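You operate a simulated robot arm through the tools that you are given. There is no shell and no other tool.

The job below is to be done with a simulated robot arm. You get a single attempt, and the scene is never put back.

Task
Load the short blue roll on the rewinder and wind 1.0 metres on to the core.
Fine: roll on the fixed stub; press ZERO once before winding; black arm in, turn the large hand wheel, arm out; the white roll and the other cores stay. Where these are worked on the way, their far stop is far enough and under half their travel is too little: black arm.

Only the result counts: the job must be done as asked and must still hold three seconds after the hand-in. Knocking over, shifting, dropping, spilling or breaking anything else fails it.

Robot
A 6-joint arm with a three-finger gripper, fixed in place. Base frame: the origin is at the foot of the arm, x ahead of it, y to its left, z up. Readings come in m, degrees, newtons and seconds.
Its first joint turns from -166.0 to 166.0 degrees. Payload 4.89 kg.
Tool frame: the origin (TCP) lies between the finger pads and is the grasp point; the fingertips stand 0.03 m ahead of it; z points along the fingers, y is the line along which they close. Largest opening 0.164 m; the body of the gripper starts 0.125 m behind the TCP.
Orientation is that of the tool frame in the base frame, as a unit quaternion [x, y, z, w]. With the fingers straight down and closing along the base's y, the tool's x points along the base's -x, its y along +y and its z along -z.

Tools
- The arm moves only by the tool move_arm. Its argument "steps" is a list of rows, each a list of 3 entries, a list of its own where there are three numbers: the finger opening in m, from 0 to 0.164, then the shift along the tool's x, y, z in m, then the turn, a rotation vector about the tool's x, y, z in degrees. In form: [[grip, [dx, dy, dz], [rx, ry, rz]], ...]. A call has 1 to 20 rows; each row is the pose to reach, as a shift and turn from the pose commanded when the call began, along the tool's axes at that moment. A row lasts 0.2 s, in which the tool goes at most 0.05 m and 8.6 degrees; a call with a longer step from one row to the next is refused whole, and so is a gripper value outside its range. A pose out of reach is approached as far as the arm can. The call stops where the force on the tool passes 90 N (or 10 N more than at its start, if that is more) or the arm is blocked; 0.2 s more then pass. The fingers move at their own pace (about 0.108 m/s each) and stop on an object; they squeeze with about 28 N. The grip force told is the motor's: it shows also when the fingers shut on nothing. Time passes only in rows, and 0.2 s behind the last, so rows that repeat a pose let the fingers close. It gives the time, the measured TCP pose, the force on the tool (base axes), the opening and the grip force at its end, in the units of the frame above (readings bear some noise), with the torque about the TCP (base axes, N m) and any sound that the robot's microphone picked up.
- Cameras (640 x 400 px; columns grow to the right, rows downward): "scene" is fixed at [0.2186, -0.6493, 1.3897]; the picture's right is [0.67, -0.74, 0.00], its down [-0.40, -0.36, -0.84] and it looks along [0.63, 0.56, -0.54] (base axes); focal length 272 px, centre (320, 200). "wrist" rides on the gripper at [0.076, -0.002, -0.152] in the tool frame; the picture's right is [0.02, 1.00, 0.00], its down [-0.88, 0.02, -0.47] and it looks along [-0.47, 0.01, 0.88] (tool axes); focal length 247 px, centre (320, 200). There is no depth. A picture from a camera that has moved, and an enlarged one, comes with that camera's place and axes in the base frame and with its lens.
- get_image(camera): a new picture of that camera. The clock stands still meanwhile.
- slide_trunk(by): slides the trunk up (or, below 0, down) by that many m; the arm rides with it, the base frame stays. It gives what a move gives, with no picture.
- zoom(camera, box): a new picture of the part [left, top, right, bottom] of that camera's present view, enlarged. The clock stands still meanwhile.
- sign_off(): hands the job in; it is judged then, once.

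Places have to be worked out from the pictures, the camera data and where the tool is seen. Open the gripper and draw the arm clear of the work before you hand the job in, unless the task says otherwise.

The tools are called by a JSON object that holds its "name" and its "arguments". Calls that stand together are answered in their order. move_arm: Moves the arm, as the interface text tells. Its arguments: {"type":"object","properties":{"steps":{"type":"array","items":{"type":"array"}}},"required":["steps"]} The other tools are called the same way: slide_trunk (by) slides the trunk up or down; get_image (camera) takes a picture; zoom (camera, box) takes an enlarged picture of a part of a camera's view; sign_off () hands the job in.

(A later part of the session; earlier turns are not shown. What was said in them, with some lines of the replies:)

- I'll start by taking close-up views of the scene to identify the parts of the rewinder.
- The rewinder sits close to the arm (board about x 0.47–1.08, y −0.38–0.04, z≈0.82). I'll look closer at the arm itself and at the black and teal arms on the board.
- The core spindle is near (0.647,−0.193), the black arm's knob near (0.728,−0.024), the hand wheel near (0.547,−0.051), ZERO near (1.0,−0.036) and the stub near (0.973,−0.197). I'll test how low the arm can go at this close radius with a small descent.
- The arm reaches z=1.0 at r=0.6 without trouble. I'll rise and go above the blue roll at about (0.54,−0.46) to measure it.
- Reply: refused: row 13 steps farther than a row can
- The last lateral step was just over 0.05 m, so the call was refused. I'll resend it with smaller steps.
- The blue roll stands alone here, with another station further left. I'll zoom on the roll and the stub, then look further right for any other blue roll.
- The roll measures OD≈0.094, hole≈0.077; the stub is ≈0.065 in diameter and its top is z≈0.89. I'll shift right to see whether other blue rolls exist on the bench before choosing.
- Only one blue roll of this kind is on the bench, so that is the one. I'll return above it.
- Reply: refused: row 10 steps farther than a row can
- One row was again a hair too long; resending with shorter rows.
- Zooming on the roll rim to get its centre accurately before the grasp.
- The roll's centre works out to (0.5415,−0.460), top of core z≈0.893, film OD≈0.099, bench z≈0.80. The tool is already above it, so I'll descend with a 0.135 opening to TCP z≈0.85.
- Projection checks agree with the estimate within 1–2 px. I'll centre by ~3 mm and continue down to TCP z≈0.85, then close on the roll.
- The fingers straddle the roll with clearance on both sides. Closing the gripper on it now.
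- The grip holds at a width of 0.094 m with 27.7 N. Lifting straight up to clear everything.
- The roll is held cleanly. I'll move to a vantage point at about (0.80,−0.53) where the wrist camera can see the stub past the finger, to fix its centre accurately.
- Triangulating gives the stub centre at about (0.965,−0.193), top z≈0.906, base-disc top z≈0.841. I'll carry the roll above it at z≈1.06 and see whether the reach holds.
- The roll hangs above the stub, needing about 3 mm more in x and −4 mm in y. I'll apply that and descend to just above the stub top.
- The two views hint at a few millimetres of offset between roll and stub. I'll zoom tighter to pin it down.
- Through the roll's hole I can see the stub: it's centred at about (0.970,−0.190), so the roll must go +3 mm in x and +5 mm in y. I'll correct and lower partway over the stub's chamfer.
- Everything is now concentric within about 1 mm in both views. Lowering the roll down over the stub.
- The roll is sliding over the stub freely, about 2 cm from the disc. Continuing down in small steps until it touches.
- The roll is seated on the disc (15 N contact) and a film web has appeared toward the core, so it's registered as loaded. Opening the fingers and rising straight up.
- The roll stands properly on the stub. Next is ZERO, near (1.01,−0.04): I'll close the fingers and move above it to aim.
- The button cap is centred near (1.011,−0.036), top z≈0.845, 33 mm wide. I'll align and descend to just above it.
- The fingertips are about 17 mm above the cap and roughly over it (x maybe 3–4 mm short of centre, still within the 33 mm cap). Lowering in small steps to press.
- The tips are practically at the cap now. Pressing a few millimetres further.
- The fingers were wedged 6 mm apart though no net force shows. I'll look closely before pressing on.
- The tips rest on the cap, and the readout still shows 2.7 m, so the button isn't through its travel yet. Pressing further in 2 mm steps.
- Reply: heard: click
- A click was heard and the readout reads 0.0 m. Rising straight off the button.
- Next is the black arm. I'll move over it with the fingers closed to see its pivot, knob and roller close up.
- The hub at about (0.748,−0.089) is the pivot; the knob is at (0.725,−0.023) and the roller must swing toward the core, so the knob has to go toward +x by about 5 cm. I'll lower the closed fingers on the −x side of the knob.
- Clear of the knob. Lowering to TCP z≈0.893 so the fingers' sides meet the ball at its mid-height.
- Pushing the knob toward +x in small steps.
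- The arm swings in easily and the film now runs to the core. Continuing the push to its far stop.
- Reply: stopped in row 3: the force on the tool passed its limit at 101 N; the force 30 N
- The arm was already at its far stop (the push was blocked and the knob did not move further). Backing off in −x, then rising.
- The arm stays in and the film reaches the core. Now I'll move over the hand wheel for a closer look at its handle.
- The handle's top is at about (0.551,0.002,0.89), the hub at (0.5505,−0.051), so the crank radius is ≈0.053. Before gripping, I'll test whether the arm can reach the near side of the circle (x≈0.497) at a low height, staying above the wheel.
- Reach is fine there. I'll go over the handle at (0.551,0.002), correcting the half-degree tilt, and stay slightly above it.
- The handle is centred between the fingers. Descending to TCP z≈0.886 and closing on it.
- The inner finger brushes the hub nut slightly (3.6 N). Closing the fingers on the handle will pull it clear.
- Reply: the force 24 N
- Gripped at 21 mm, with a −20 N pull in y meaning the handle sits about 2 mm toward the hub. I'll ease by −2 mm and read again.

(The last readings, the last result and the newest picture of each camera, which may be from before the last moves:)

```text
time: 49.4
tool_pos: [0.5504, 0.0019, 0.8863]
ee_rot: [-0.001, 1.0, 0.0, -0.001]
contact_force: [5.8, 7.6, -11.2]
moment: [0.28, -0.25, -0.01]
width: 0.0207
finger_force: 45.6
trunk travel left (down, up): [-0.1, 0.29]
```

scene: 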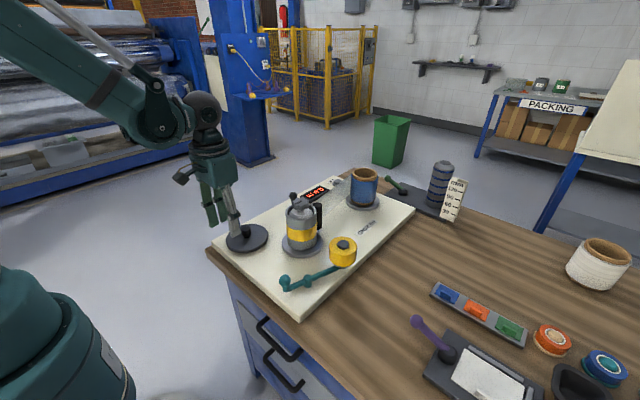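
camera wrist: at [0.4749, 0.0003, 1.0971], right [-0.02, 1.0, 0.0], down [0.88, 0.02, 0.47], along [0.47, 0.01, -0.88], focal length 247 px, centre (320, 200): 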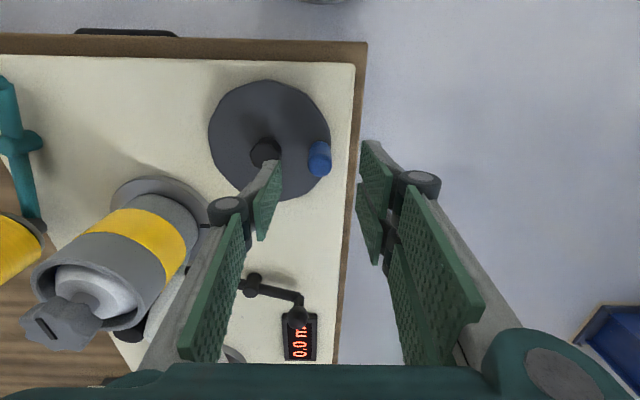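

The pull is nearly balanced now. I'll turn the handle about 40° clockwise (seen from above) as a trial and check readings and readout.

{"name": "move_arm", "arguments": {"steps": [[0.015, [-0.0091, -0.0008, 0], [0, 0, 0]], [0.015, [-0.018, -0.0032, 0], [0, 0, 0]], [0.015, [-0.0262, -0.007, 0], [0, 0, 0]], [0.015, [-0.0337, -0.0123, 0], [0, 0, 0]], [0.015, [-0.0337, -0.0123, 0], [0, 0, 0]]]}}

{"name": "zoom", "arguments": {"camera": "wrist", "box": [180, 60, 420, 380]}}

{"name": "zoom", "arguments": {"camera": "scene", "box": [200, 160, 360, 260]}}

```text
time: 50.6
tool_pos: [0.5851, -0.0121, 0.8882]
ee_rot: [0.001, 1.0, -0.001, 0.0]
contact_force: [20.0, 13.3, 10.5]
moment: [0.3, -0.9, -0.02]
width: 0.0206
finger_force: 45.1
trunk travel left (down, up): [-0.1, 0.29]
```

```text
1.25 times, centred on (300, 220) of wrist
camera zoom: at [0.5092, -0.0137, 1.04], right [-0.02, 1.0, 0.0], down [0.88, 0.02, 0.47], along [0.47, 0.01, -0.88], focal length 309 px, centre (345, 175)
```

zoom: 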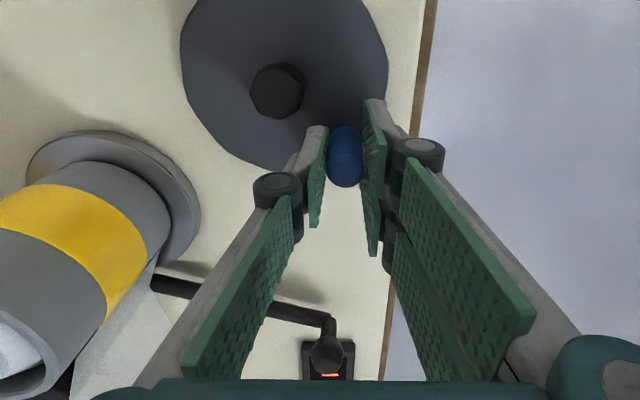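

```text
4.00 times, centred on (280, 210) of scene
camera zoom: at [0.2186, -0.6493, 1.3897], right [0.67, -0.74, 0.0], down [-0.4, -0.36, -0.84], along [0.63, 0.56, -0.54], focal length 1088 px, centre (480, 160)
```

zoom: 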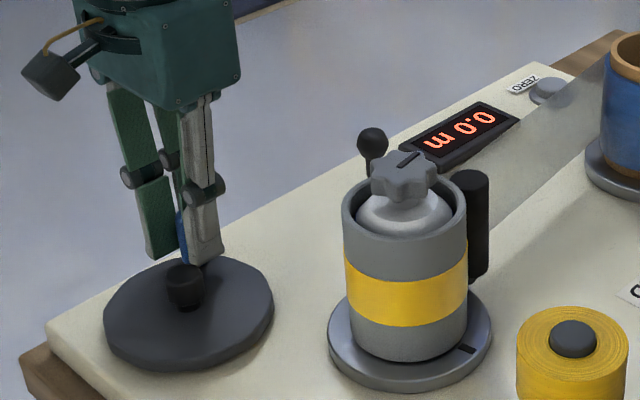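

The wheel and the core turned together (the core disc's mark moved), readout still 0.0. I'll continue clockwise to about −30° and check again.

{"name": "move_arm", "arguments": {"steps": [[0.015, [-0.0074, -0.0057, 0], [0, 0, 0]], [0.015, [-0.0127, -0.0133, 0], [0, 0, 0]], [0.015, [-0.0166, -0.0217, 0], [0, 0, 0]], [0.015, [-0.019, -0.0307, 0], [0, 0, 0]], [0.015, [-0.0198, -0.0399, 0], [0, 0, 0]], [0.015, [-0.0198, -0.0399, 0], [0, 0, 0]]]}}

{"name": "zoom", "arguments": {"camera": "scene", "box": [200, 160, 360, 260]}}

{"name": "zoom", "arguments": {"camera": "wrist", "box": [180, 60, 420, 380]}}

```text
time: 52.0
tool_pos: [0.6033, -0.0533, 0.8873]
ee_rot: [0.0, 1.0, 0.001, 0.0]
contact_force: [-15.6, -1.2, 31.2]
moment: [-0.05, 0.52, 0.05]
width: 0.0206
finger_force: 44.7
trunk travel left (down, up): [-0.1, 0.29]
```

```text
4.00 times, centred on (280, 210) of scene
camera zoom: at [0.2186, -0.6493, 1.3897], right [0.67, -0.74, 0.0], down [-0.4, -0.36, -0.84], along [0.63, 0.56, -0.54], focal length 1088 px, centre (480, 160)
```

zoom: 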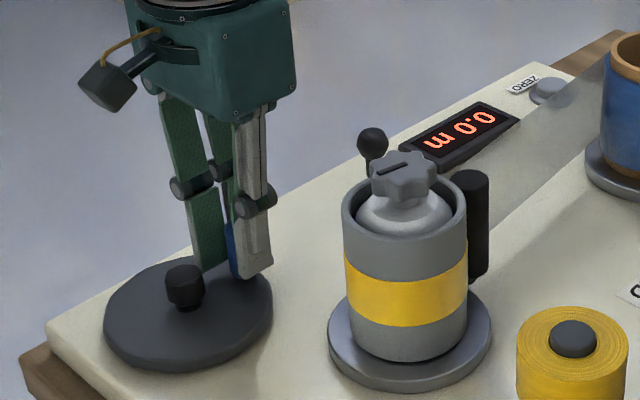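

```text
1.25 times, centred on (300, 220) of wrist
camera zoom: at [0.5261, -0.0547, 1.0399], right [-0.02, 1.0, 0.0], down [0.88, 0.02, 0.47], along [0.47, 0.01, -0.88], focal length 309 px, centre (345, 175)
```

zoom: 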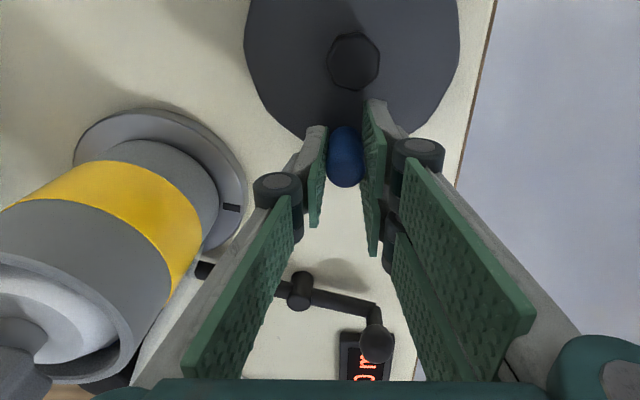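

The core made about a full turn, yet the display still shows 0.0. I'll zoom on the display and core before deciding on the direction.

{"name": "zoom", "arguments": {"camera": "scene", "box": [275, 175, 345, 225]}}

{"name": "zoom", "arguments": {"camera": "scene", "box": [270, 190, 400, 270]}}

{"name": "get_image", "arguments": {"camera": "wrist"}}

```text
8.00 times, centred on (310, 200) of scene
camera zoom: at [0.2186, -0.6493, 1.3897], right [0.67, -0.74, 0.0], down [-0.4, -0.36, -0.84], along [0.63, 0.56, -0.54], focal length 2177 px, centre (400, 200)
```

zoom: 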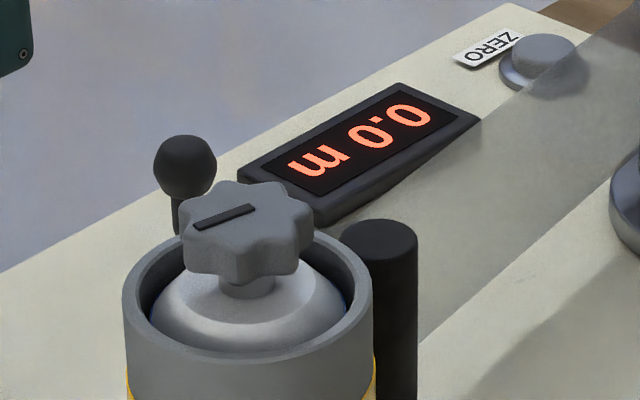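

```text
4.92 times, centred on (335, 230) of scene
camera zoom: at [0.2186, -0.6493, 1.3897], right [0.67, -0.74, 0.0], down [-0.4, -0.36, -0.84], along [0.63, 0.56, -0.54], focal length 1340 px, centre (246, 52)
```

zoom: 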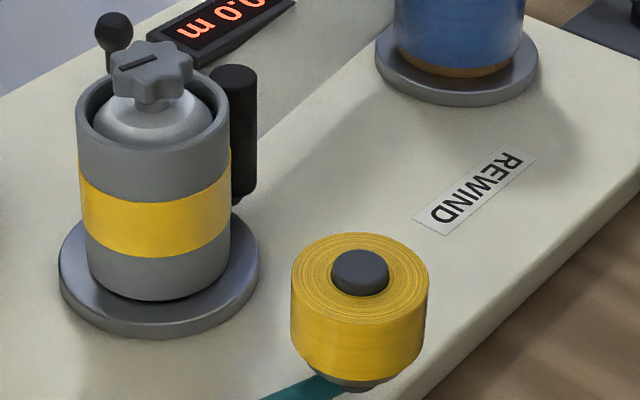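

```text
taken
camera wrist: at [0.5261, -0.0547, 1.0399], right [-0.02, 1.0, 0.0], down [0.88, 0.02, 0.47], along [0.47, 0.01, -0.88], focal length 247 px, centre (320, 200)
```

wrist: 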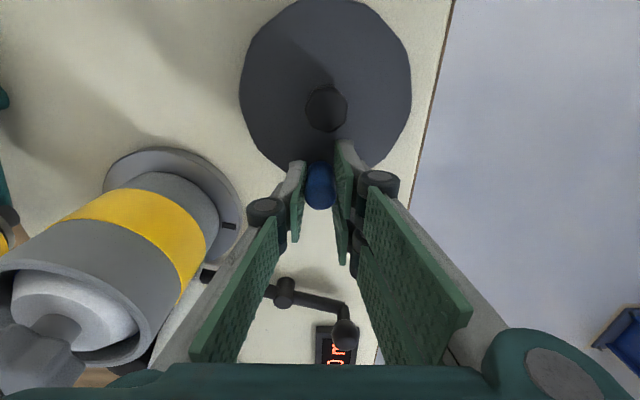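

Clockwise gives no count, and the film meets the core on its +y side, so winding should need counter-clockwise. I'll turn back counter-clockwise to the 90° position and check the readout.

{"name": "move_arm", "arguments": {"steps": [[0.015, [0.0028, 0.0138, -0.002], [0, 0, 0]], [0.015, [0.008, 0.0265, -0.002], [0, 0, 0]], [0.015, [0.0164, 0.0373, -0.002], [0, 0, 0]], [0.015, [0.0273, 0.0457, -0.002], [0, 0, 0]], [0.015, [0.0273, 0.0457, -0.002], [0, 0, 0]]]}}

{"name": "zoom", "arguments": {"camera": "scene", "box": [200, 160, 360, 260]}}

{"name": "get_image", "arguments": {"camera": "wrist"}}

```text
time: 53.2
tool_pos: [0.5765, -0.004, 0.8882]
ee_rot: [-0.001, 1.0, -0.001, -0.001]
contact_force: [-8.6, -5.5, -32.8]
moment: [-0.05, 0.4, 0.01]
width: 0.0206
finger_force: 45.3
trunk travel left (down, up): [-0.1, 0.29]
```

```text
4.00 times, centred on (280, 210) of scene
camera zoom: at [0.2186, -0.6493, 1.3897], right [0.67, -0.74, 0.0], down [-0.4, -0.36, -0.84], along [0.63, 0.56, -0.54], focal length 1088 px, centre (480, 160)
```

zoom: 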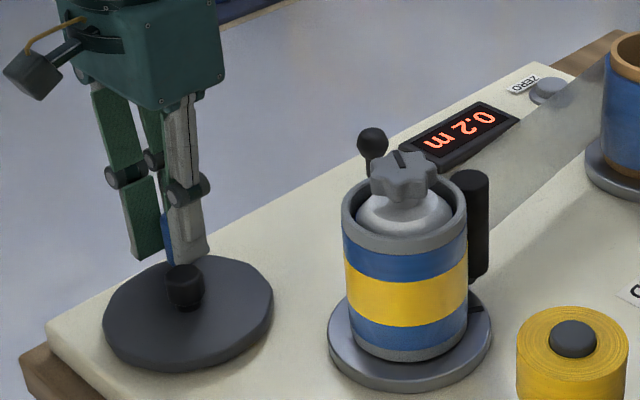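

```text
taken
camera wrist: at [0.5004, -0.0071, 1.0416], right [-0.02, 1.0, 0.0], down [0.88, 0.02, 0.47], along [0.47, 0.01, -0.88], focal length 247 px, centre (320, 200)
```

wrist: 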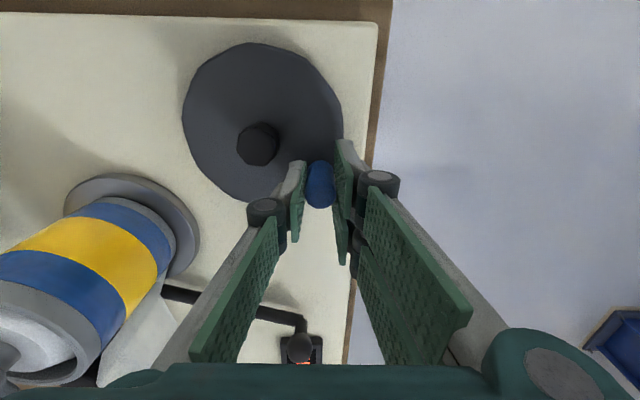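

Counter-clockwise winds: the display reads 0.2 m after 60° and blue film is on the core, so about 1.09 m per wheel turn. I'll continue to φ=150° and check again.

{"name": "move_arm", "arguments": {"steps": [[0.015, [0.0127, 0.0047, 0.001], [0, 0, 0]], [0.015, [0.0262, 0.0065, 0.001], [0, 0, 0]], [0.015, [0.0397, 0.0047, 0.001], [0, 0, 0]], [0.015, [0.0522, -0.0005, 0.001], [0, 0, 0]], [0.015, [0.063, -0.0087, 0.001], [0, 0, 0]], [0.015, [0.0712, -0.0195, 0.001], [0, 0, 0]], [0.015, [0.0712, -0.0195, 0.001], [0, 0, 0]]]}}

{"name": "zoom", "arguments": {"camera": "scene", "box": [200, 160, 360, 260]}}

{"name": "get_image", "arguments": {"camera": "wrist"}}

```text
time: 54.8
tool_pos: [0.504, -0.0263, 0.888]
ee_rot: [0.0, 1.0, 0.0, 0.001]
contact_force: [-14.9, 1.4, 37.6]
moment: [0.03, 0.68, 0.02]
width: 0.0205
finger_force: 45.1
trunk travel left (down, up): [-0.1, 0.29]
```

```text
4.00 times, centred on (280, 210) of scene
camera zoom: at [0.2186, -0.6493, 1.3897], right [0.67, -0.74, 0.0], down [-0.4, -0.36, -0.84], along [0.63, 0.56, -0.54], focal length 1088 px, centre (480, 160)
```

zoom: 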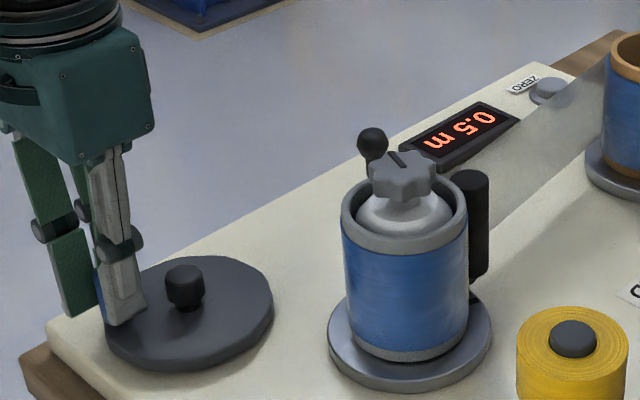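

```text
taken
camera wrist: at [0.4278, -0.028, 1.0407], right [-0.02, 1.0, 0.0], down [0.88, 0.02, 0.47], along [0.47, 0.01, -0.88], focal length 247 px, centre (320, 200)
```

wrist: 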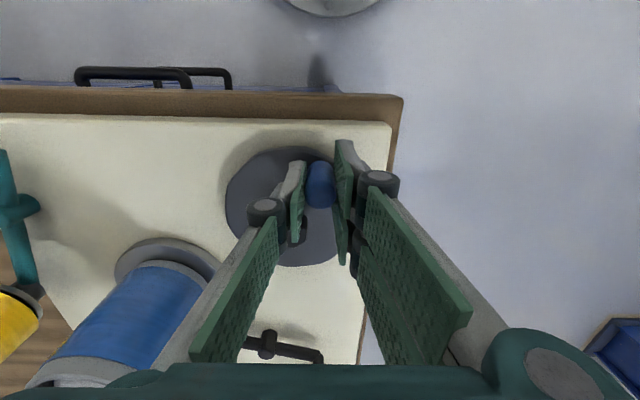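

0.5 m at φ=150°, as expected. Continuing counter-clockwise to φ=240°.

{"name": "move_arm", "arguments": {"steps": [[0.015, [0.0061, -0.0124, -0.0005], [0, 0, 0]], [0.015, [0.0079, -0.026, -0.0005], [0, 0, 0]], [0.015, [0.0061, -0.0396, -0.0005], [0, 0, 0]], [0.015, [0.0009, -0.0523, -0.0005], [0, 0, 0]], [0.015, [-0.0075, -0.0631, -0.0005], [0, 0, 0]], [0.015, [-0.0183, -0.0715, -0.0005], [0, 0, 0]], [0.015, [-0.0183, -0.0715, -0.0005], [0, 0, 0]]]}}

{"name": "zoom", "arguments": {"camera": "scene", "box": [200, 160, 360, 260]}}

{"name": "get_image", "arguments": {"camera": "wrist"}}

```text
time: 56.4
tool_pos: [0.5246, -0.0954, 0.8889]
ee_rot: [-0.001, 1.0, 0.0, 0.0]
contact_force: [22.3, 32.2, -3.8]
moment: [1.03, -0.49, -0.02]
width: 0.0207
finger_force: 44.7
trunk travel left (down, up): [-0.1, 0.29]
```

```text
4.00 times, centred on (280, 210) of scene
camera zoom: at [0.2186, -0.6493, 1.3897], right [0.67, -0.74, 0.0], down [-0.4, -0.36, -0.84], along [0.63, 0.56, -0.54], focal length 1088 px, centre (480, 160)
```

zoom: 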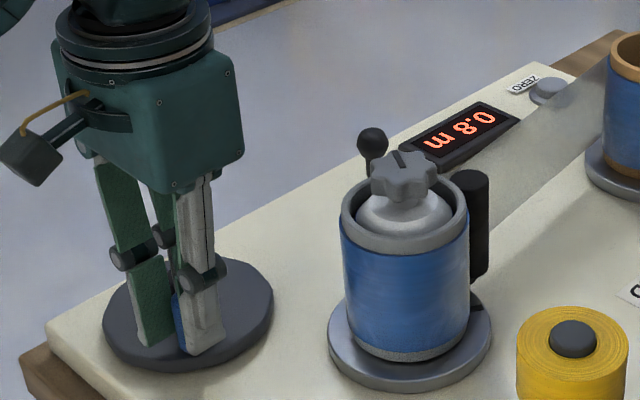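

```text
taken
camera wrist: at [0.4481, -0.0974, 1.0405], right [-0.02, 1.0, 0.0], down [0.88, 0.02, 0.47], along [0.47, 0.01, -0.88], focal length 247 px, centre (320, 200)
```

wrist: 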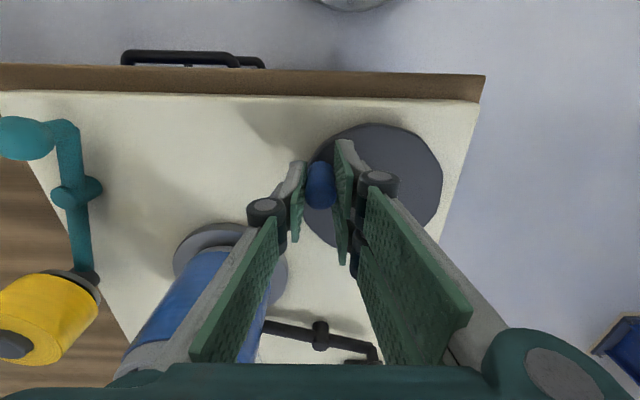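

0.8 m at φ=240°, so it is ≈1.2 m per turn and 1.0 m should fall near φ=300°. The radius is ~2 mm too large here; I'll correct it and go to φ=270°.

{"name": "move_arm", "arguments": {"steps": [[0.015, [-0.006, 0.0, -0.0005], [0, 0, 0]], [0.015, [-0.0132, -0.0029, -0.0005], [0, 0, 0]], [0.015, [-0.0198, -0.0042, -0.0005], [0, 0, 0]], [0.015, [-0.0265, -0.0047, -0.0005], [0, 0, 0]], [0.015, [-0.0265, -0.0047, -0.0005], [0, 0, 0]]]}}

{"name": "zoom", "arguments": {"camera": "scene", "box": [200, 160, 360, 260]}}

{"name": "get_image", "arguments": {"camera": "wrist"}}

```text
time: 57.6
tool_pos: [0.5497, -0.1025, 0.8883]
ee_rot: [0.001, 1.0, 0.0, 0.001]
contact_force: [-0.7, 6.6, -29.0]
moment: [0.12, 0.29, 0.0]
width: 0.0205
finger_force: 45.6
trunk travel left (down, up): [-0.1, 0.29]
```

```text
4.00 times, centred on (280, 210) of scene
camera zoom: at [0.2186, -0.6493, 1.3897], right [0.67, -0.74, 0.0], down [-0.4, -0.36, -0.84], along [0.63, 0.56, -0.54], focal length 1088 px, centre (480, 160)
```

zoom: 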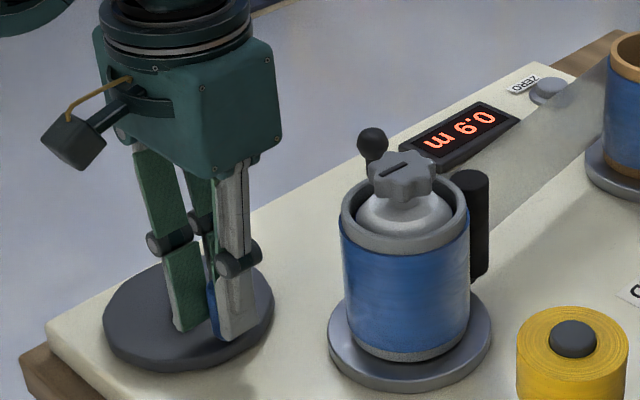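

```text
taken
camera wrist: at [0.4732, -0.104, 1.042], right [-0.02, 1.0, 0.0], down [0.88, 0.02, 0.47], along [0.47, 0.01, -0.88], focal length 247 px, centre (320, 200)
```

wrist: 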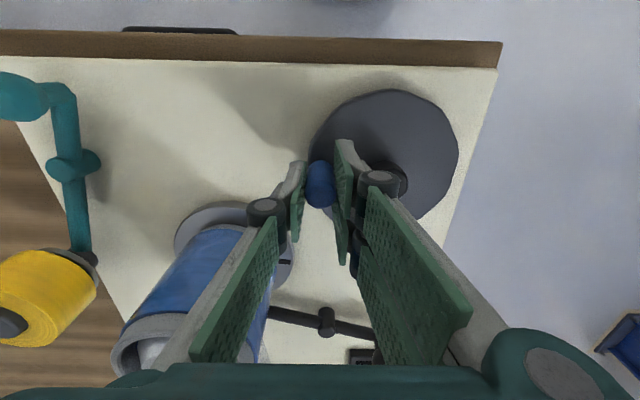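

0.9 m at 270°. Advancing in small steps to locate where the display flips to 1.0.

{"name": "move_arm", "arguments": {"steps": [[0.015, [-0.0089, 0.0008, 0.0003], [0, 0, 0]], [0.015, [-0.0116, 0.0014, 0.0003], [0, 0, 0]], [0.015, [-0.0116, 0.0014, 0.0003], [0, 0, 0]]]}}

{"name": "zoom", "arguments": {"camera": "scene", "box": [200, 160, 360, 260]}}

```text
time: 58.4
tool_pos: [0.5615, -0.1003, 0.8894]
ee_rot: [0.001, 1.0, -0.001, 0.001]
contact_force: [-1.2, -2.1, -16.5]
moment: [-0.16, 0.63, -0.01]
width: 0.0206
finger_force: 45.1
trunk travel left (down, up): [-0.1, 0.29]
```

```text
4.00 times, centred on (280, 210) of scene
camera zoom: at [0.2186, -0.6493, 1.3897], right [0.67, -0.74, 0.0], down [-0.4, -0.36, -0.84], along [0.63, 0.56, -0.54], focal length 1088 px, centre (480, 160)
```

zoom: 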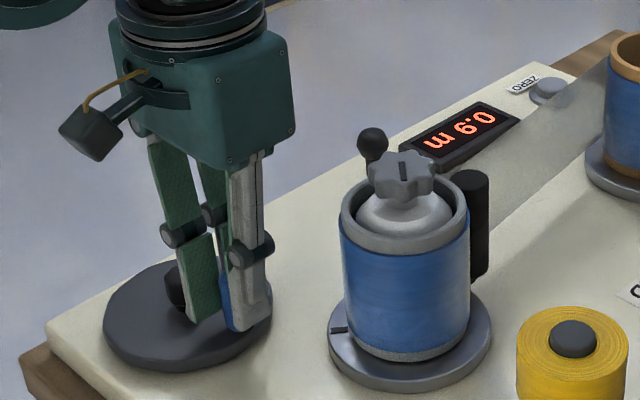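

Still 0.9 at 283°. Another 5°.

{"name": "move_arm", "arguments": {"steps": [[0.015, [-0.0043, 0.0011, 0], [0, 0, 0]], [0.015, [-0.0043, 0.0011, 0], [0, 0, 0]]]}}

{"name": "zoom", "arguments": {"camera": "scene", "box": [200, 160, 360, 260]}}

```text
time: 59.0
tool_pos: [0.5663, -0.0993, 0.8892]
ee_rot: [0.0, 1.0, -0.001, 0.0]
contact_force: [5.5, -3.9, 4.8]
moment: [-0.1, 0.9, 0.0]
width: 0.0204
finger_force: 45.7
trunk travel left (down, up): [-0.1, 0.29]
```

```text
4.00 times, centred on (280, 210) of scene
camera zoom: at [0.2186, -0.6493, 1.3897], right [0.67, -0.74, 0.0], down [-0.4, -0.36, -0.84], along [0.63, 0.56, -0.54], focal length 1088 px, centre (480, 160)
```

zoom: 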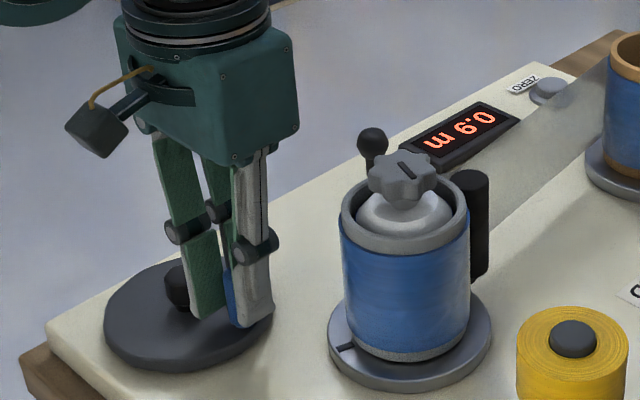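

Mark tracking confirms a 4:1 core ratio, and 1.0 m should fall around φ≈312–320° if the display rounds. Advancing to φ=294° and re-reading.

{"name": "move_arm", "arguments": {"steps": [[0.015, [-0.005, 0.002, 0], [0, 0, 0]], [0.015, [-0.005, 0.002, 0], [0, 0, 0]]]}}

{"name": "zoom", "arguments": {"camera": "scene", "box": [200, 160, 360, 260]}}

```text
time: 59.6
tool_pos: [0.5694, -0.0981, 0.8899]
ee_rot: [0.0, 1.0, 0.0, 0.001]
contact_force: [6.7, -6.6, 14.9]
moment: [-0.18, 0.5, 0.02]
width: 0.0206
finger_force: 44.8
trunk travel left (down, up): [-0.1, 0.29]
```

```text
4.00 times, centred on (280, 210) of scene
camera zoom: at [0.2186, -0.6493, 1.3897], right [0.67, -0.74, 0.0], down [-0.4, -0.36, -0.84], along [0.63, 0.56, -0.54], focal length 1088 px, centre (480, 160)
```

zoom: 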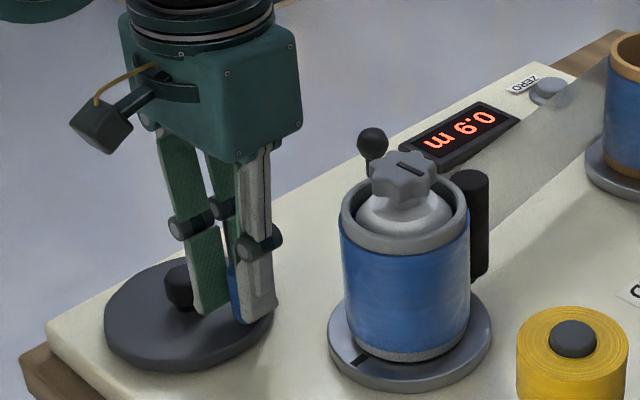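

{"name": "move_arm", "arguments": {"steps": [[0.015, [-0.0049, 0.0024, 0], [0, 0, 0]], [0.015, [-0.0049, 0.0024, 0], [0, 0, 0]]]}}

{"name": "zoom", "arguments": {"camera": "scene", "box": [200, 160, 360, 260]}}

```text
time: 60.2
tool_pos: [0.5747, -0.0952, 0.8894]
ee_rot: [0.001, 1.0, 0.001, 0.001]
contact_force: [8.6, -8.6, -1.6]
moment: [-0.23, -0.17, -0.01]
width: 0.0206
finger_force: 45.0
trunk travel left (down, up): [-0.1, 0.29]
```

```text
4.00 times, centred on (280, 210) of scene
camera zoom: at [0.2186, -0.6493, 1.3897], right [0.67, -0.74, 0.0], down [-0.4, -0.36, -0.84], along [0.63, 0.56, -0.54], focal length 1088 px, centre (480, 160)
```

zoom: 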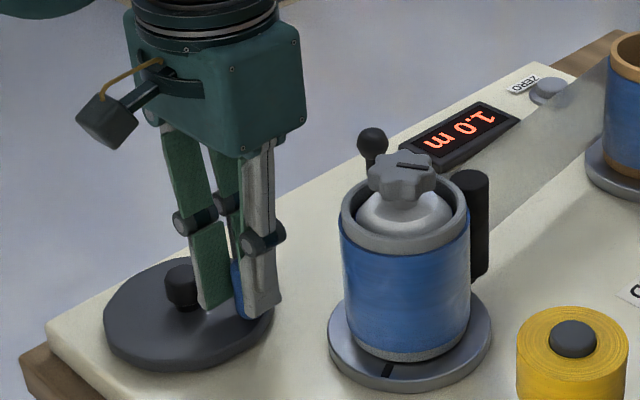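

The display just flipped to 1.0 (near φ≈297–300°). I'll zoom to measure the wound core's diameter, to judge whether the display rounds or truncates.

{"name": "zoom", "arguments": {"camera": "scene", "box": [278, 190, 330, 262]}}

{"name": "zoom", "arguments": {"camera": "scene", "box": [296, 180, 336, 205]}}

```text
5.56 times, centred on (304, 226) of scene
camera zoom: at [0.2186, -0.6493, 1.3897], right [0.67, -0.74, 0.0], down [-0.4, -0.36, -0.84], along [0.63, 0.56, -0.54], focal length 1512 px, centre (409, 56)
```

zoom: 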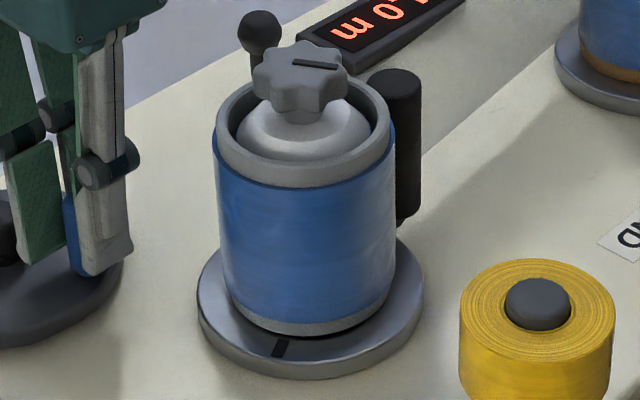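

```text
16.00 times, centred on (316, 192) of scene
camera zoom: at [0.2186, -0.6493, 1.3897], right [0.67, -0.74, 0.0], down [-0.4, -0.36, -0.84], along [0.63, 0.56, -0.54], focal length 4353 px, centre (384, 320)
```

zoom: 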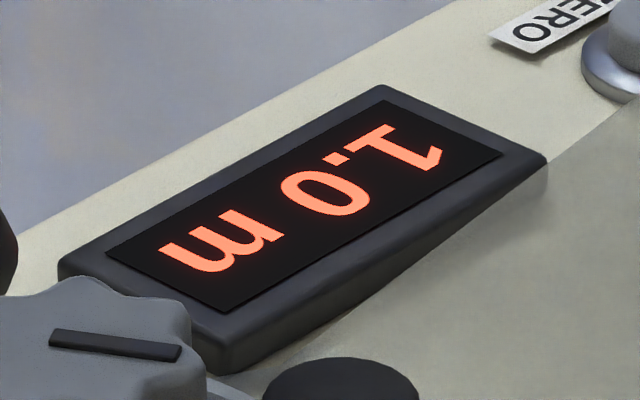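

The wound diameter (0.088 bare to 0.093 with film) gives ≈0.285 m per core turn, so the display rounds and about 0.957 m is on. I'll add roughly 10° of wheel turn to land near 1.0 m.

{"name": "move_arm", "arguments": {"steps": [[0.015, [-0.0035, 0.0024, 0], [0, 0, 0]], [0.015, [-0.007, 0.0049, 0], [0, 0, 0]], [0.015, [-0.007, 0.0049, 0], [0, 0, 0]]]}}

{"name": "zoom", "arguments": {"camera": "scene", "box": [200, 160, 360, 260]}}

{"name": "get_image", "arguments": {"camera": "wrist"}}

```text
time: 61.0
tool_pos: [0.5824, -0.0892, 0.8902]
ee_rot: [0.0, 1.0, 0.0, 0.0]
contact_force: [13.3, -25.7, 6.6]
moment: [-0.76, 0.08, -0.02]
width: 0.0207
finger_force: 45.6
trunk travel left (down, up): [-0.1, 0.29]
```

```text
4.00 times, centred on (280, 210) of scene
camera zoom: at [0.2186, -0.6493, 1.3897], right [0.67, -0.74, 0.0], down [-0.4, -0.36, -0.84], along [0.63, 0.56, -0.54], focal length 1088 px, centre (480, 160)
```

zoom: 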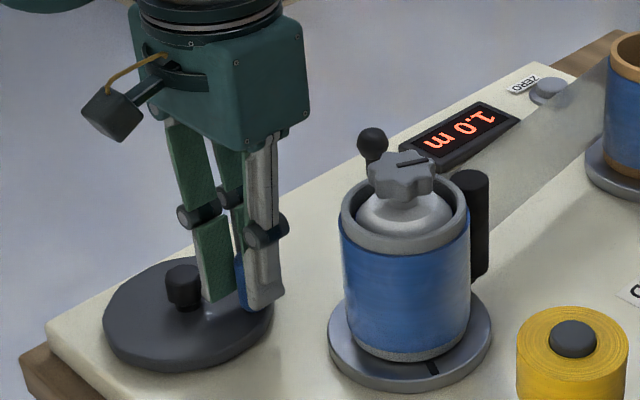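

```text
taken
camera wrist: at [0.5063, -0.0926, 1.042], right [-0.02, 1.0, 0.0], down [0.88, 0.02, 0.47], along [0.47, 0.01, -0.88], focal length 247 px, centre (320, 200)
```

wrist: 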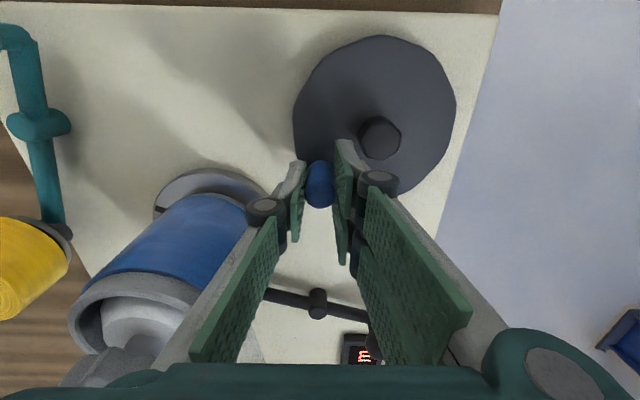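

The core has turned ≈3.50 times, about 0.99 m, display 1.0. Releasing the handle with a small opening and rising straight up.

{"name": "move_arm", "arguments": {"steps": [[0.028, [-0.0008, -0.001, 0], [0, 0, 0]], [0.036, [-0.0008, -0.001, 0], [0, 0, 0]], [0.036, [-0.0008, -0.001, 0], [0, 0, 0]], [0.036, [-0.0008, -0.001, -0.03], [0, 0, 0]], [0.036, [-0.0008, -0.001, -0.07], [0, 0, 0]], [0.036, [-0.0008, -0.001, -0.11], [0, 0, 0]], [0.036, [-0.0008, -0.001, -0.15], [0, 0, 0]], [0.036, [-0.0008, -0.001, -0.19], [0, 0, 0]], [0.036, [-0.0008, -0.001, -0.19], [0, 0, 0]]]}}

{"name": "get_image", "arguments": {"camera": "wrist"}}

{"name": "zoom", "arguments": {"camera": "scene", "box": [200, 150, 400, 280]}}

```text
time: 63.0
tool_pos: [0.5825, -0.0917, 1.0809]
ee_rot: [0.0, 1.0, 0.001, 0.0]
contact_force: [-0.9, -1.1, -0.3]
moment: [-0.05, -0.01, -0.01]
width: 0.0361
finger_force: 0.0
trunk travel left (down, up): [-0.1, 0.29]
```

```text
taken
camera wrist: at [0.5059, -0.0937, 1.2334], right [-0.02, 1.0, 0.0], down [0.88, 0.02, 0.47], along [0.47, 0.01, -0.88], focal length 247 px, centre (320, 200)
```

wrist: 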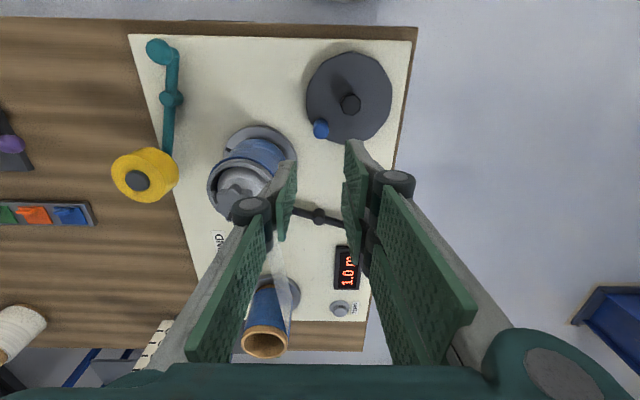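

```text
3.08 times, centred on (300, 215) of scene
camera zoom: at [0.2186, -0.6493, 1.3897], right [0.67, -0.74, 0.0], down [-0.4, -0.36, -0.84], along [0.63, 0.56, -0.54], focal length 837 px, centre (382, 154)
```

zoom: 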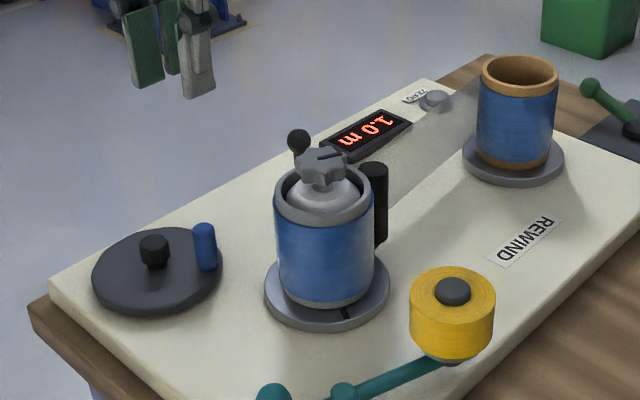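

Display holds at 1.0 m. Now to swing the black arm out: I'll move above its knob (about (0.767,−0.026)) and look, with the fingers opened to 0.06.

{"name": "move_arm", "arguments": {"steps": [[0.036, [-0.03, 0.015, 0], [0, 0, 0]], [0.036, [-0.07, 0.03, 0], [0, 0, 0]], [0.05, [-0.11, 0.045, 0], [0, 0, 0]], [0.06, [-0.15, 0.06, 0], [0, 0, 0]], [0.06, [-0.175, 0.0657, 0.01], [0, 0, 0]], [0.06, [-0.1845, 0.0657, 0.03], [0, 0, 0]], [0.06, [-0.1845, 0.0657, 0.06], [0, 0, 0]], [0.06, [-0.1845, 0.0657, 0.06], [0, 0, 0]]]}}

{"name": "get_image", "arguments": {"camera": "wrist"}}

{"name": "zoom", "arguments": {"camera": "scene", "box": [240, 140, 360, 230]}}

```text
time: 64.8
tool_pos: [0.7671, -0.024, 1.0188]
ee_rot: [0.0, 1.0, 0.0, 0.0]
contact_force: [-0.7, 0.0, -0.8]
moment: [-0.01, 0.02, -0.01]
width: 0.06
finger_force: 0.1
trunk travel left (down, up): [-0.1, 0.29]
```

```text
taken
camera wrist: at [0.6909, -0.026, 1.1718], right [-0.02, 1.0, 0.0], down [0.88, 0.02, 0.47], along [0.47, 0.01, -0.88], focal length 247 px, centre (320, 200)
```

wrist: 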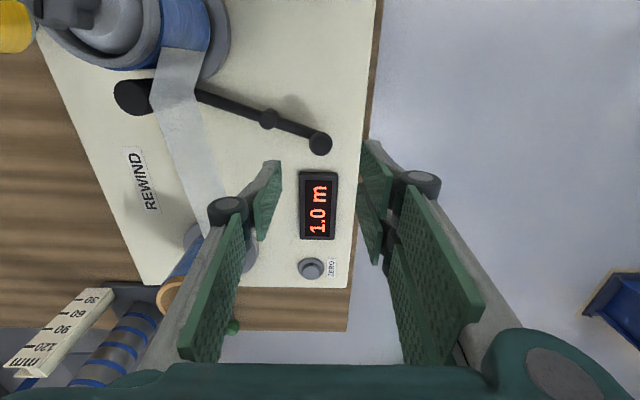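

```text
4.44 times, centred on (300, 185) of scene
camera zoom: at [0.2186, -0.6493, 1.3897], right [0.67, -0.74, 0.0], down [-0.4, -0.36, -0.84], along [0.63, 0.56, -0.54], focal length 1209 px, centre (409, 267)
```

zoom: 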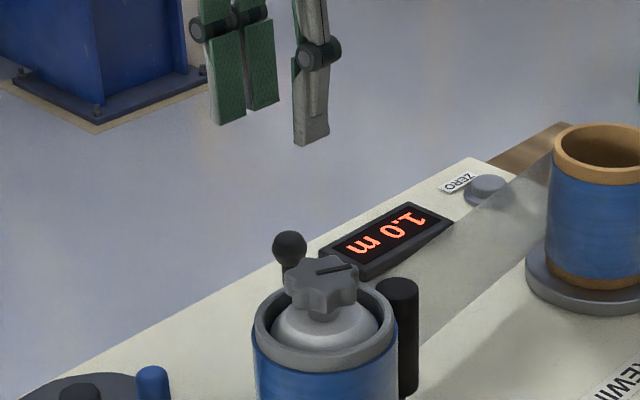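

The knob is at (0.7685,−0.026), between the fingers. Descending around it.

{"name": "move_arm", "arguments": {"steps": [[0.06, [-0.0015, -0.0015, 0.03], [0, 0, 0]], [0.06, [-0.0015, -0.0015, 0.06], [0, 0, 0]], [0.06, [-0.0015, -0.0015, 0.09], [0, 0, 0]], [0.06, [-0.0015, -0.0015, 0.12], [0, 0, 0]], [0.06, [-0.0015, -0.0015, 0.12], [0, 0, 0]]]}}

{"name": "get_image", "arguments": {"camera": "wrist"}}

{"name": "zoom", "arguments": {"camera": "scene", "box": [240, 140, 360, 230]}}

```text
time: 66.0
tool_pos: [0.7698, -0.0252, 0.9022]
ee_rot: [0.0, 1.0, 0.0, -0.001]
contact_force: [0.1, 0.0, 0.3]
moment: [0.02, -0.02, -0.02]
width: 0.0599
finger_force: 0.0
trunk travel left (down, up): [-0.1, 0.29]
```

```text
taken
camera wrist: at [0.694, -0.0265, 1.0534], right [-0.02, 1.0, 0.0], down [0.88, 0.02, 0.47], along [0.47, 0.01, -0.88], focal length 247 px, centre (320, 200)
```

wrist: 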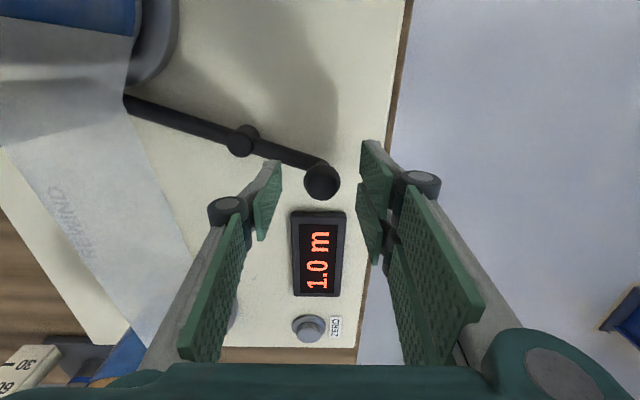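

```text
4.44 times, centred on (300, 185) of scene
camera zoom: at [0.2186, -0.6493, 1.3897], right [0.67, -0.74, 0.0], down [-0.4, -0.36, -0.84], along [0.63, 0.56, -0.54], focal length 1209 px, centre (409, 267)
```

zoom: 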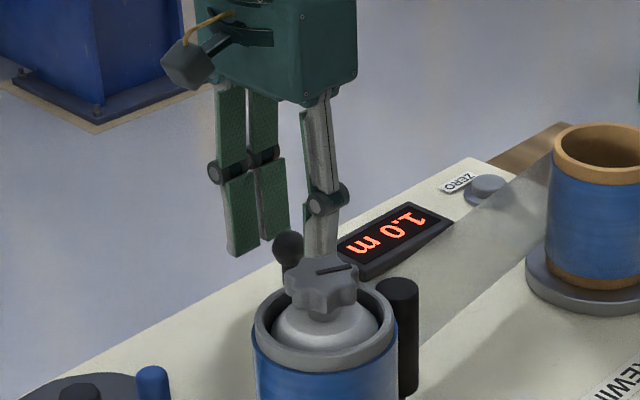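

The ball is centred between the pads. Lowering 5 mm more and closing on it.

{"name": "move_arm", "arguments": {"steps": [[0.06, [0, -0.0005, 0.005], [0, 0, 0]], [0.03, [0, -0.0005, 0.005], [0, 0, 0]], [0.02, [0, -0.0005, 0.005], [0, 0, 0]], [0.02, [0, -0.0005, 0.005], [0, 0, 0]]]}}

```text
time: 67.0
tool_pos: [0.769, -0.0231, 0.8956]
ee_rot: [0.0, 1.0, -0.001, 0.001]
contact_force: [-3.9, 27.0, -7.4]
moment: [0.52, 0.0, 0.11]
width: 0.0285
finger_force: 45.1
trunk travel left (down, up): [-0.1, 0.29]
```

Holding the knob (28.5 mm). It sits ~2 mm to +y, so I'll ease that way while swinging it back along its arc toward −x.

{"name": "move_arm", "arguments": {"steps": [[0.02, [0, 0.002, 0], [0, 0, 0]], [0.02, [0.009, 0.0043, 0], [0, 0, 0]], [0.02, [0.0182, 0.0053, 0], [0, 0, 0]], [0.02, [0.0275, 0.0049, 0], [0, 0, 0]], [0.02, [0.0366, 0.0033, 0], [0, 0, 0]], [0.02, [0.0432, 0.0013, 0], [0, 0, 0]], [0.02, [0.0432, 0.0013, 0], [0, 0, 0]]]}}

{"name": "get_image", "arguments": {"camera": "wrist"}}

{"name": "zoom", "arguments": {"camera": "scene", "box": [200, 150, 400, 280]}}

```text
time: 68.6
tool_pos: [0.7271, -0.0209, 0.8938]
ee_rot: [0.0, 1.0, 0.0, 0.0]
contact_force: [-11.3, 45.7, -35.5]
moment: [0.42, 0.54, 0.43]
width: 0.0285
finger_force: 45.0
trunk travel left (down, up): [-0.1, 0.29]
```

```text
taken
camera wrist: at [0.6511, -0.0236, 1.0466], right [-0.02, 1.0, 0.0], down [0.88, 0.02, 0.47], along [0.47, 0.01, -0.88], focal length 247 px, centre (320, 200)
```

wrist: 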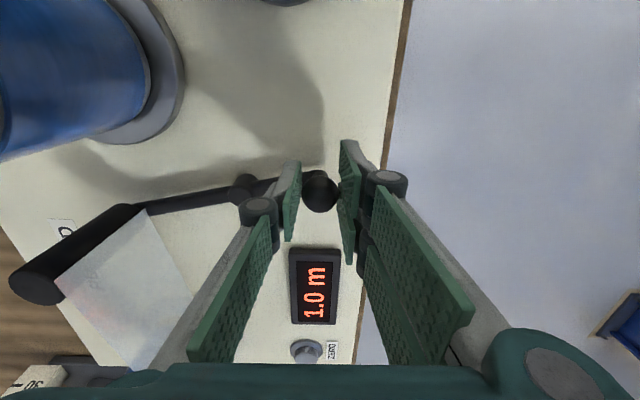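

```text
3.08 times, centred on (300, 215) of scene
camera zoom: at [0.2186, -0.6493, 1.3897], right [0.67, -0.74, 0.0], down [-0.4, -0.36, -0.84], along [0.63, 0.56, -0.54], focal length 837 px, centre (382, 154)
```

zoom: 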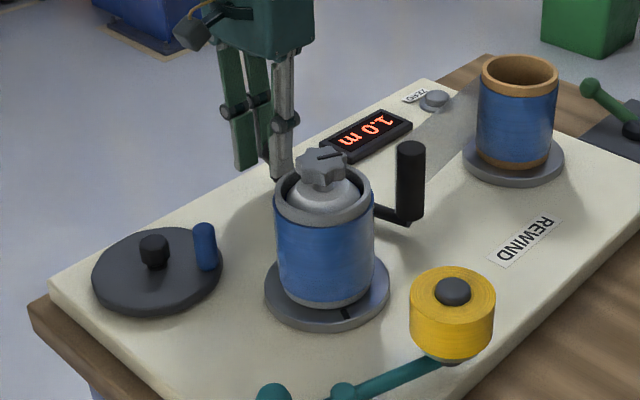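

The arm is nearly back at its starting position; the roller stands where it was. I'll nudge it a few millimetres more toward the outer stop, easing the +y pull.

{"name": "move_arm", "arguments": {"steps": [[0.02, [0.002, 0.002, -0.0005], [0, 0, 0]], [0.02, [0.005, 0.001, -0.0005], [0, 0, 0]], [0.02, [0.007, 0.0, -0.0005], [0, 0, 0]], [0.02, [0.007, 0.0, -0.0005], [0, 0, 0]]]}}

{"name": "zoom", "arguments": {"camera": "scene", "box": [220, 150, 420, 300]}}

{"name": "get_image", "arguments": {"camera": "wrist"}}

```text
time: 69.6
tool_pos: [0.7189, -0.0236, 0.8944]
ee_rot: [-0.001, 1.0, 0.001, 0.0]
contact_force: [14.2, 56.3, -21.1]
moment: [0.71, -0.26, 0.43]
width: 0.0287
finger_force: 44.6
trunk travel left (down, up): [-0.1, 0.29]
```

```text
2.67 times, centred on (320, 225) of scene
camera zoom: at [0.2186, -0.6493, 1.3897], right [0.67, -0.74, 0.0], down [-0.4, -0.36, -0.84], along [0.63, 0.56, -0.54], focal length 726 px, centre (320, 133)
```

zoom: 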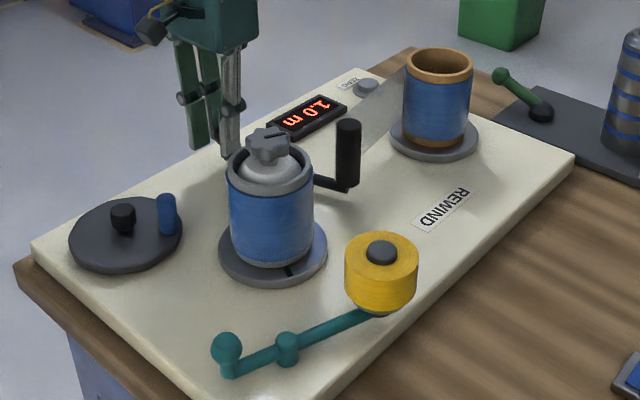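

```text
taken
camera wrist: at [0.6442, -0.0251, 1.0475], right [-0.02, 1.0, 0.0], down [0.88, 0.02, 0.47], along [0.47, 0.01, -0.88], focal length 247 px, centre (320, 200)
```

wrist: 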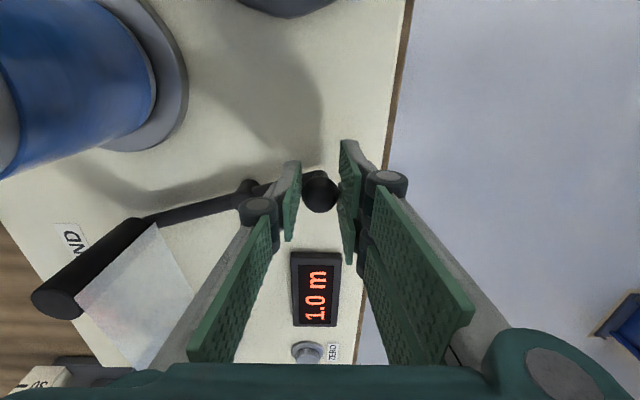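

The roller is back exactly at its original image position. One more small nudge to confirm it's against the outer stop, relieving the y load.

{"name": "move_arm", "arguments": {"steps": [[0.02, [0.0, 0.003, 0], [0, 0, 0]], [0.02, [0.003, 0.003, 0], [0, 0, 0]], [0.02, [0.003, 0.003, 0], [0, 0, 0]]]}}

{"name": "zoom", "arguments": {"camera": "scene", "box": [220, 150, 420, 300]}}

```text
time: 70.4
tool_pos: [0.7172, -0.0224, 0.8955]
ee_rot: [0.001, 1.0, -0.001, 0.001]
contact_force: [37.1, 22.8, 1.1]
moment: [0.38, -0.66, 0.14]
width: 0.0287
finger_force: 45.2
trunk travel left (down, up): [-0.1, 0.29]
```

```text
2.67 times, centred on (320, 225) of scene
camera zoom: at [0.2186, -0.6493, 1.3897], right [0.67, -0.74, 0.0], down [-0.4, -0.36, -0.84], along [0.63, 0.56, -0.54], focal length 726 px, centre (320, 133)
```

zoom: 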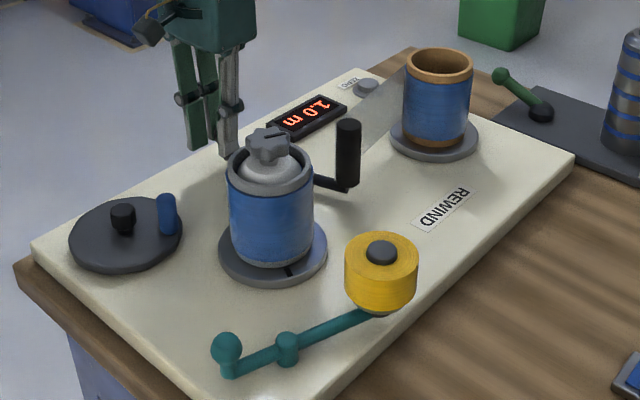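

The x force rose to 37 N with no motion, so the arm is at its outer stop. Easing off, opening the fingers and rising clear.

{"name": "move_arm", "arguments": {"steps": [[0.02, [-0.002, 0.001, 0], [0, 0, 0]], [0.04, [-0.002, 0.001, 0], [0, 0, 0]], [0.06, [-0.002, 0.001, 0], [0, 0, 0]], [0.06, [-0.002, 0.001, 0], [0, 0, 0]], [0.06, [-0.002, 0.001, -0.03], [0, 0, 0]], [0.06, [-0.002, 0.001, -0.07], [0, 0, 0]], [0.06, [-0.002, 0.001, -0.11], [0, 0, 0]], [0.06, [-0.002, 0.001, -0.15], [0, 0, 0]], [0.06, [-0.002, 0.001, -0.19], [0, 0, 0]], [0.06, [-0.002, 0.001, -0.23], [0, 0, 0]], [0.06, [-0.002, 0.001, -0.23], [0, 0, 0]]]}}

{"name": "get_image", "arguments": {"camera": "wrist"}}

{"name": "get_image", "arguments": {"camera": "scene"}}

{"name": "zoom", "arguments": {"camera": "scene", "box": [220, 150, 420, 300]}}

```text
time: 72.8
tool_pos: [0.7173, -0.0236, 1.1255]
ee_rot: [0.0, 1.0, 0.001, 0.0]
contact_force: [0.5, 0.7, -0.4]
moment: [0.02, -0.04, -0.01]
width: 0.06
finger_force: 0.0
trunk travel left (down, up): [-0.1, 0.29]
```

```text
taken
camera wrist: at [0.6409, -0.0251, 1.277], right [-0.02, 1.0, 0.0], down [0.88, 0.02, 0.47], along [0.47, 0.01, -0.88], focal length 247 px, centre (320, 200)
```

wrist: 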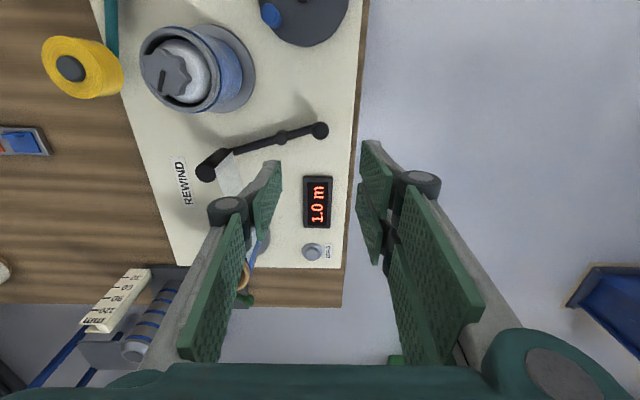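

```text
taken
```

scene: 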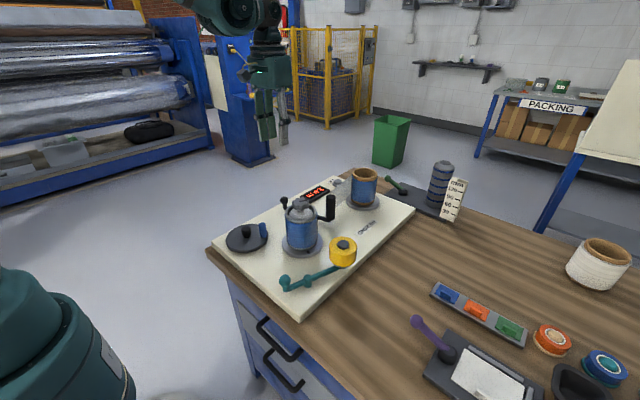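

```text
2.67 times, centred on (320, 225) of scene
camera zoom: at [0.2186, -0.6493, 1.3897], right [0.67, -0.74, 0.0], down [-0.4, -0.36, -0.84], along [0.63, 0.56, -0.54], focal length 726 px, centre (320, 133)
```

zoom: 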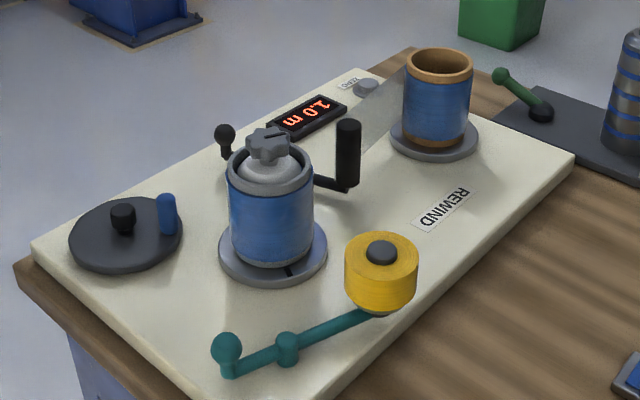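

All checks out: roll seated on the stub, display 1.0 m, black arm back out, everything else unmoved. I'll draw the arm clear with the gripper open before handing in.

{"name": "move_arm", "arguments": {"steps": [[0.08, [0.03, 0.02, -0.02], [0, 0, 0]], [0.12, [0.06, 0.04, -0.04], [0, 0, 0]], [0.16, [0.09, 0.06, -0.06], [0, 0, 0]], [0.16, [0.11, 0.08, -0.08], [0, 0, 0]], [0.16, [0.11, 0.1, -0.1], [0, 0, 0]], [0.16, [0.11, 0.1, -0.1], [0, 0, 0]]]}}

{"name": "get_image", "arguments": {"camera": "scene"}}

{"name": "zoom", "arguments": {"camera": "scene", "box": [270, 160, 400, 240]}}

```text
time: 74.2
tool_pos: [0.6075, 0.0762, 1.2245]
ee_rot: [0.0, 1.0, 0.001, 0.001]
contact_force: [-1.1, -0.1, 0.6]
moment: [-0.03, -0.08, -0.02]
width: 0.1598
finger_force: 0.1
trunk travel left (down, up): [-0.1, 0.29]
```

```text
taken
```

scene: 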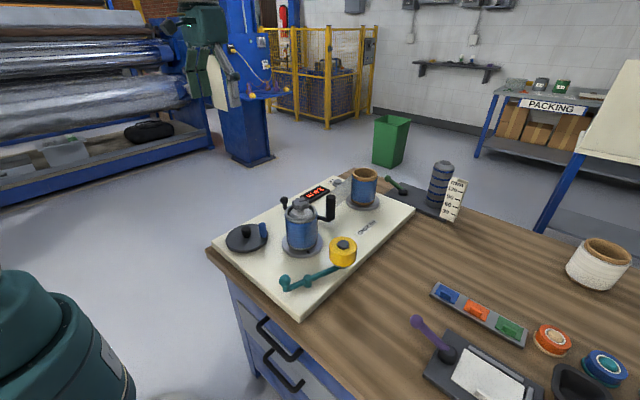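

```text
4.92 times, centred on (335, 200) of scene
camera zoom: at [0.2186, -0.6493, 1.3897], right [0.67, -0.74, 0.0], down [-0.4, -0.36, -0.84], along [0.63, 0.56, -0.54], focal length 1340 px, centre (246, 200)
```

zoom: 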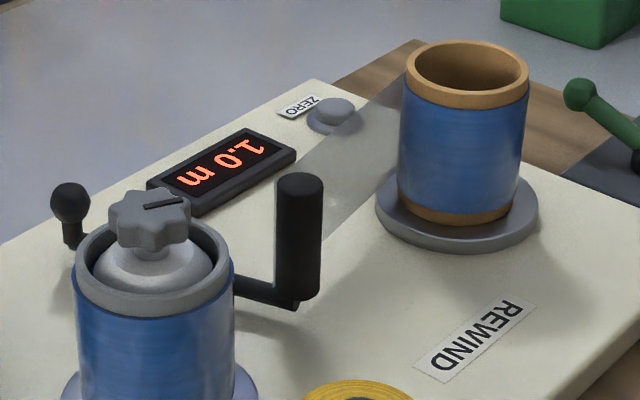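

The arm is clear with the gripper open. The roll sits on the stub, the display reads 1.0 m, and the black arm is out, so I'm handing the job in.

{"name": "sign_off", "arguments": {}}

```text
The job is handed in.
```

The short blue roll is on the fixed stub and the rewinder's display reads 1.0 m wound onto the core. I've handed the job in.

- **Zero:** I pressed ZERO once before winding; it clicked and the display went to 0.0 m.
- **Black arm:** I swung it in to its far stop, and after winding I swung it back out to its outer stop.
- **Winding:** I first turned the hand wheel about 90° clockwise as a trial. The display stayed at 0.0, so I wound counter-clockwise, which counted.
- **Length:** The display has one decimal. From how far the core turned I estimate about 0.98–1.0 m, assuming the display rounds. If it truncates instead, the length would be about 1.03–1.06 m.
- **Everything else:** The white roll, the other cores and the rest of the bench look unmoved in the final pictures. The gripper is open and the robot arm is clear of the work.
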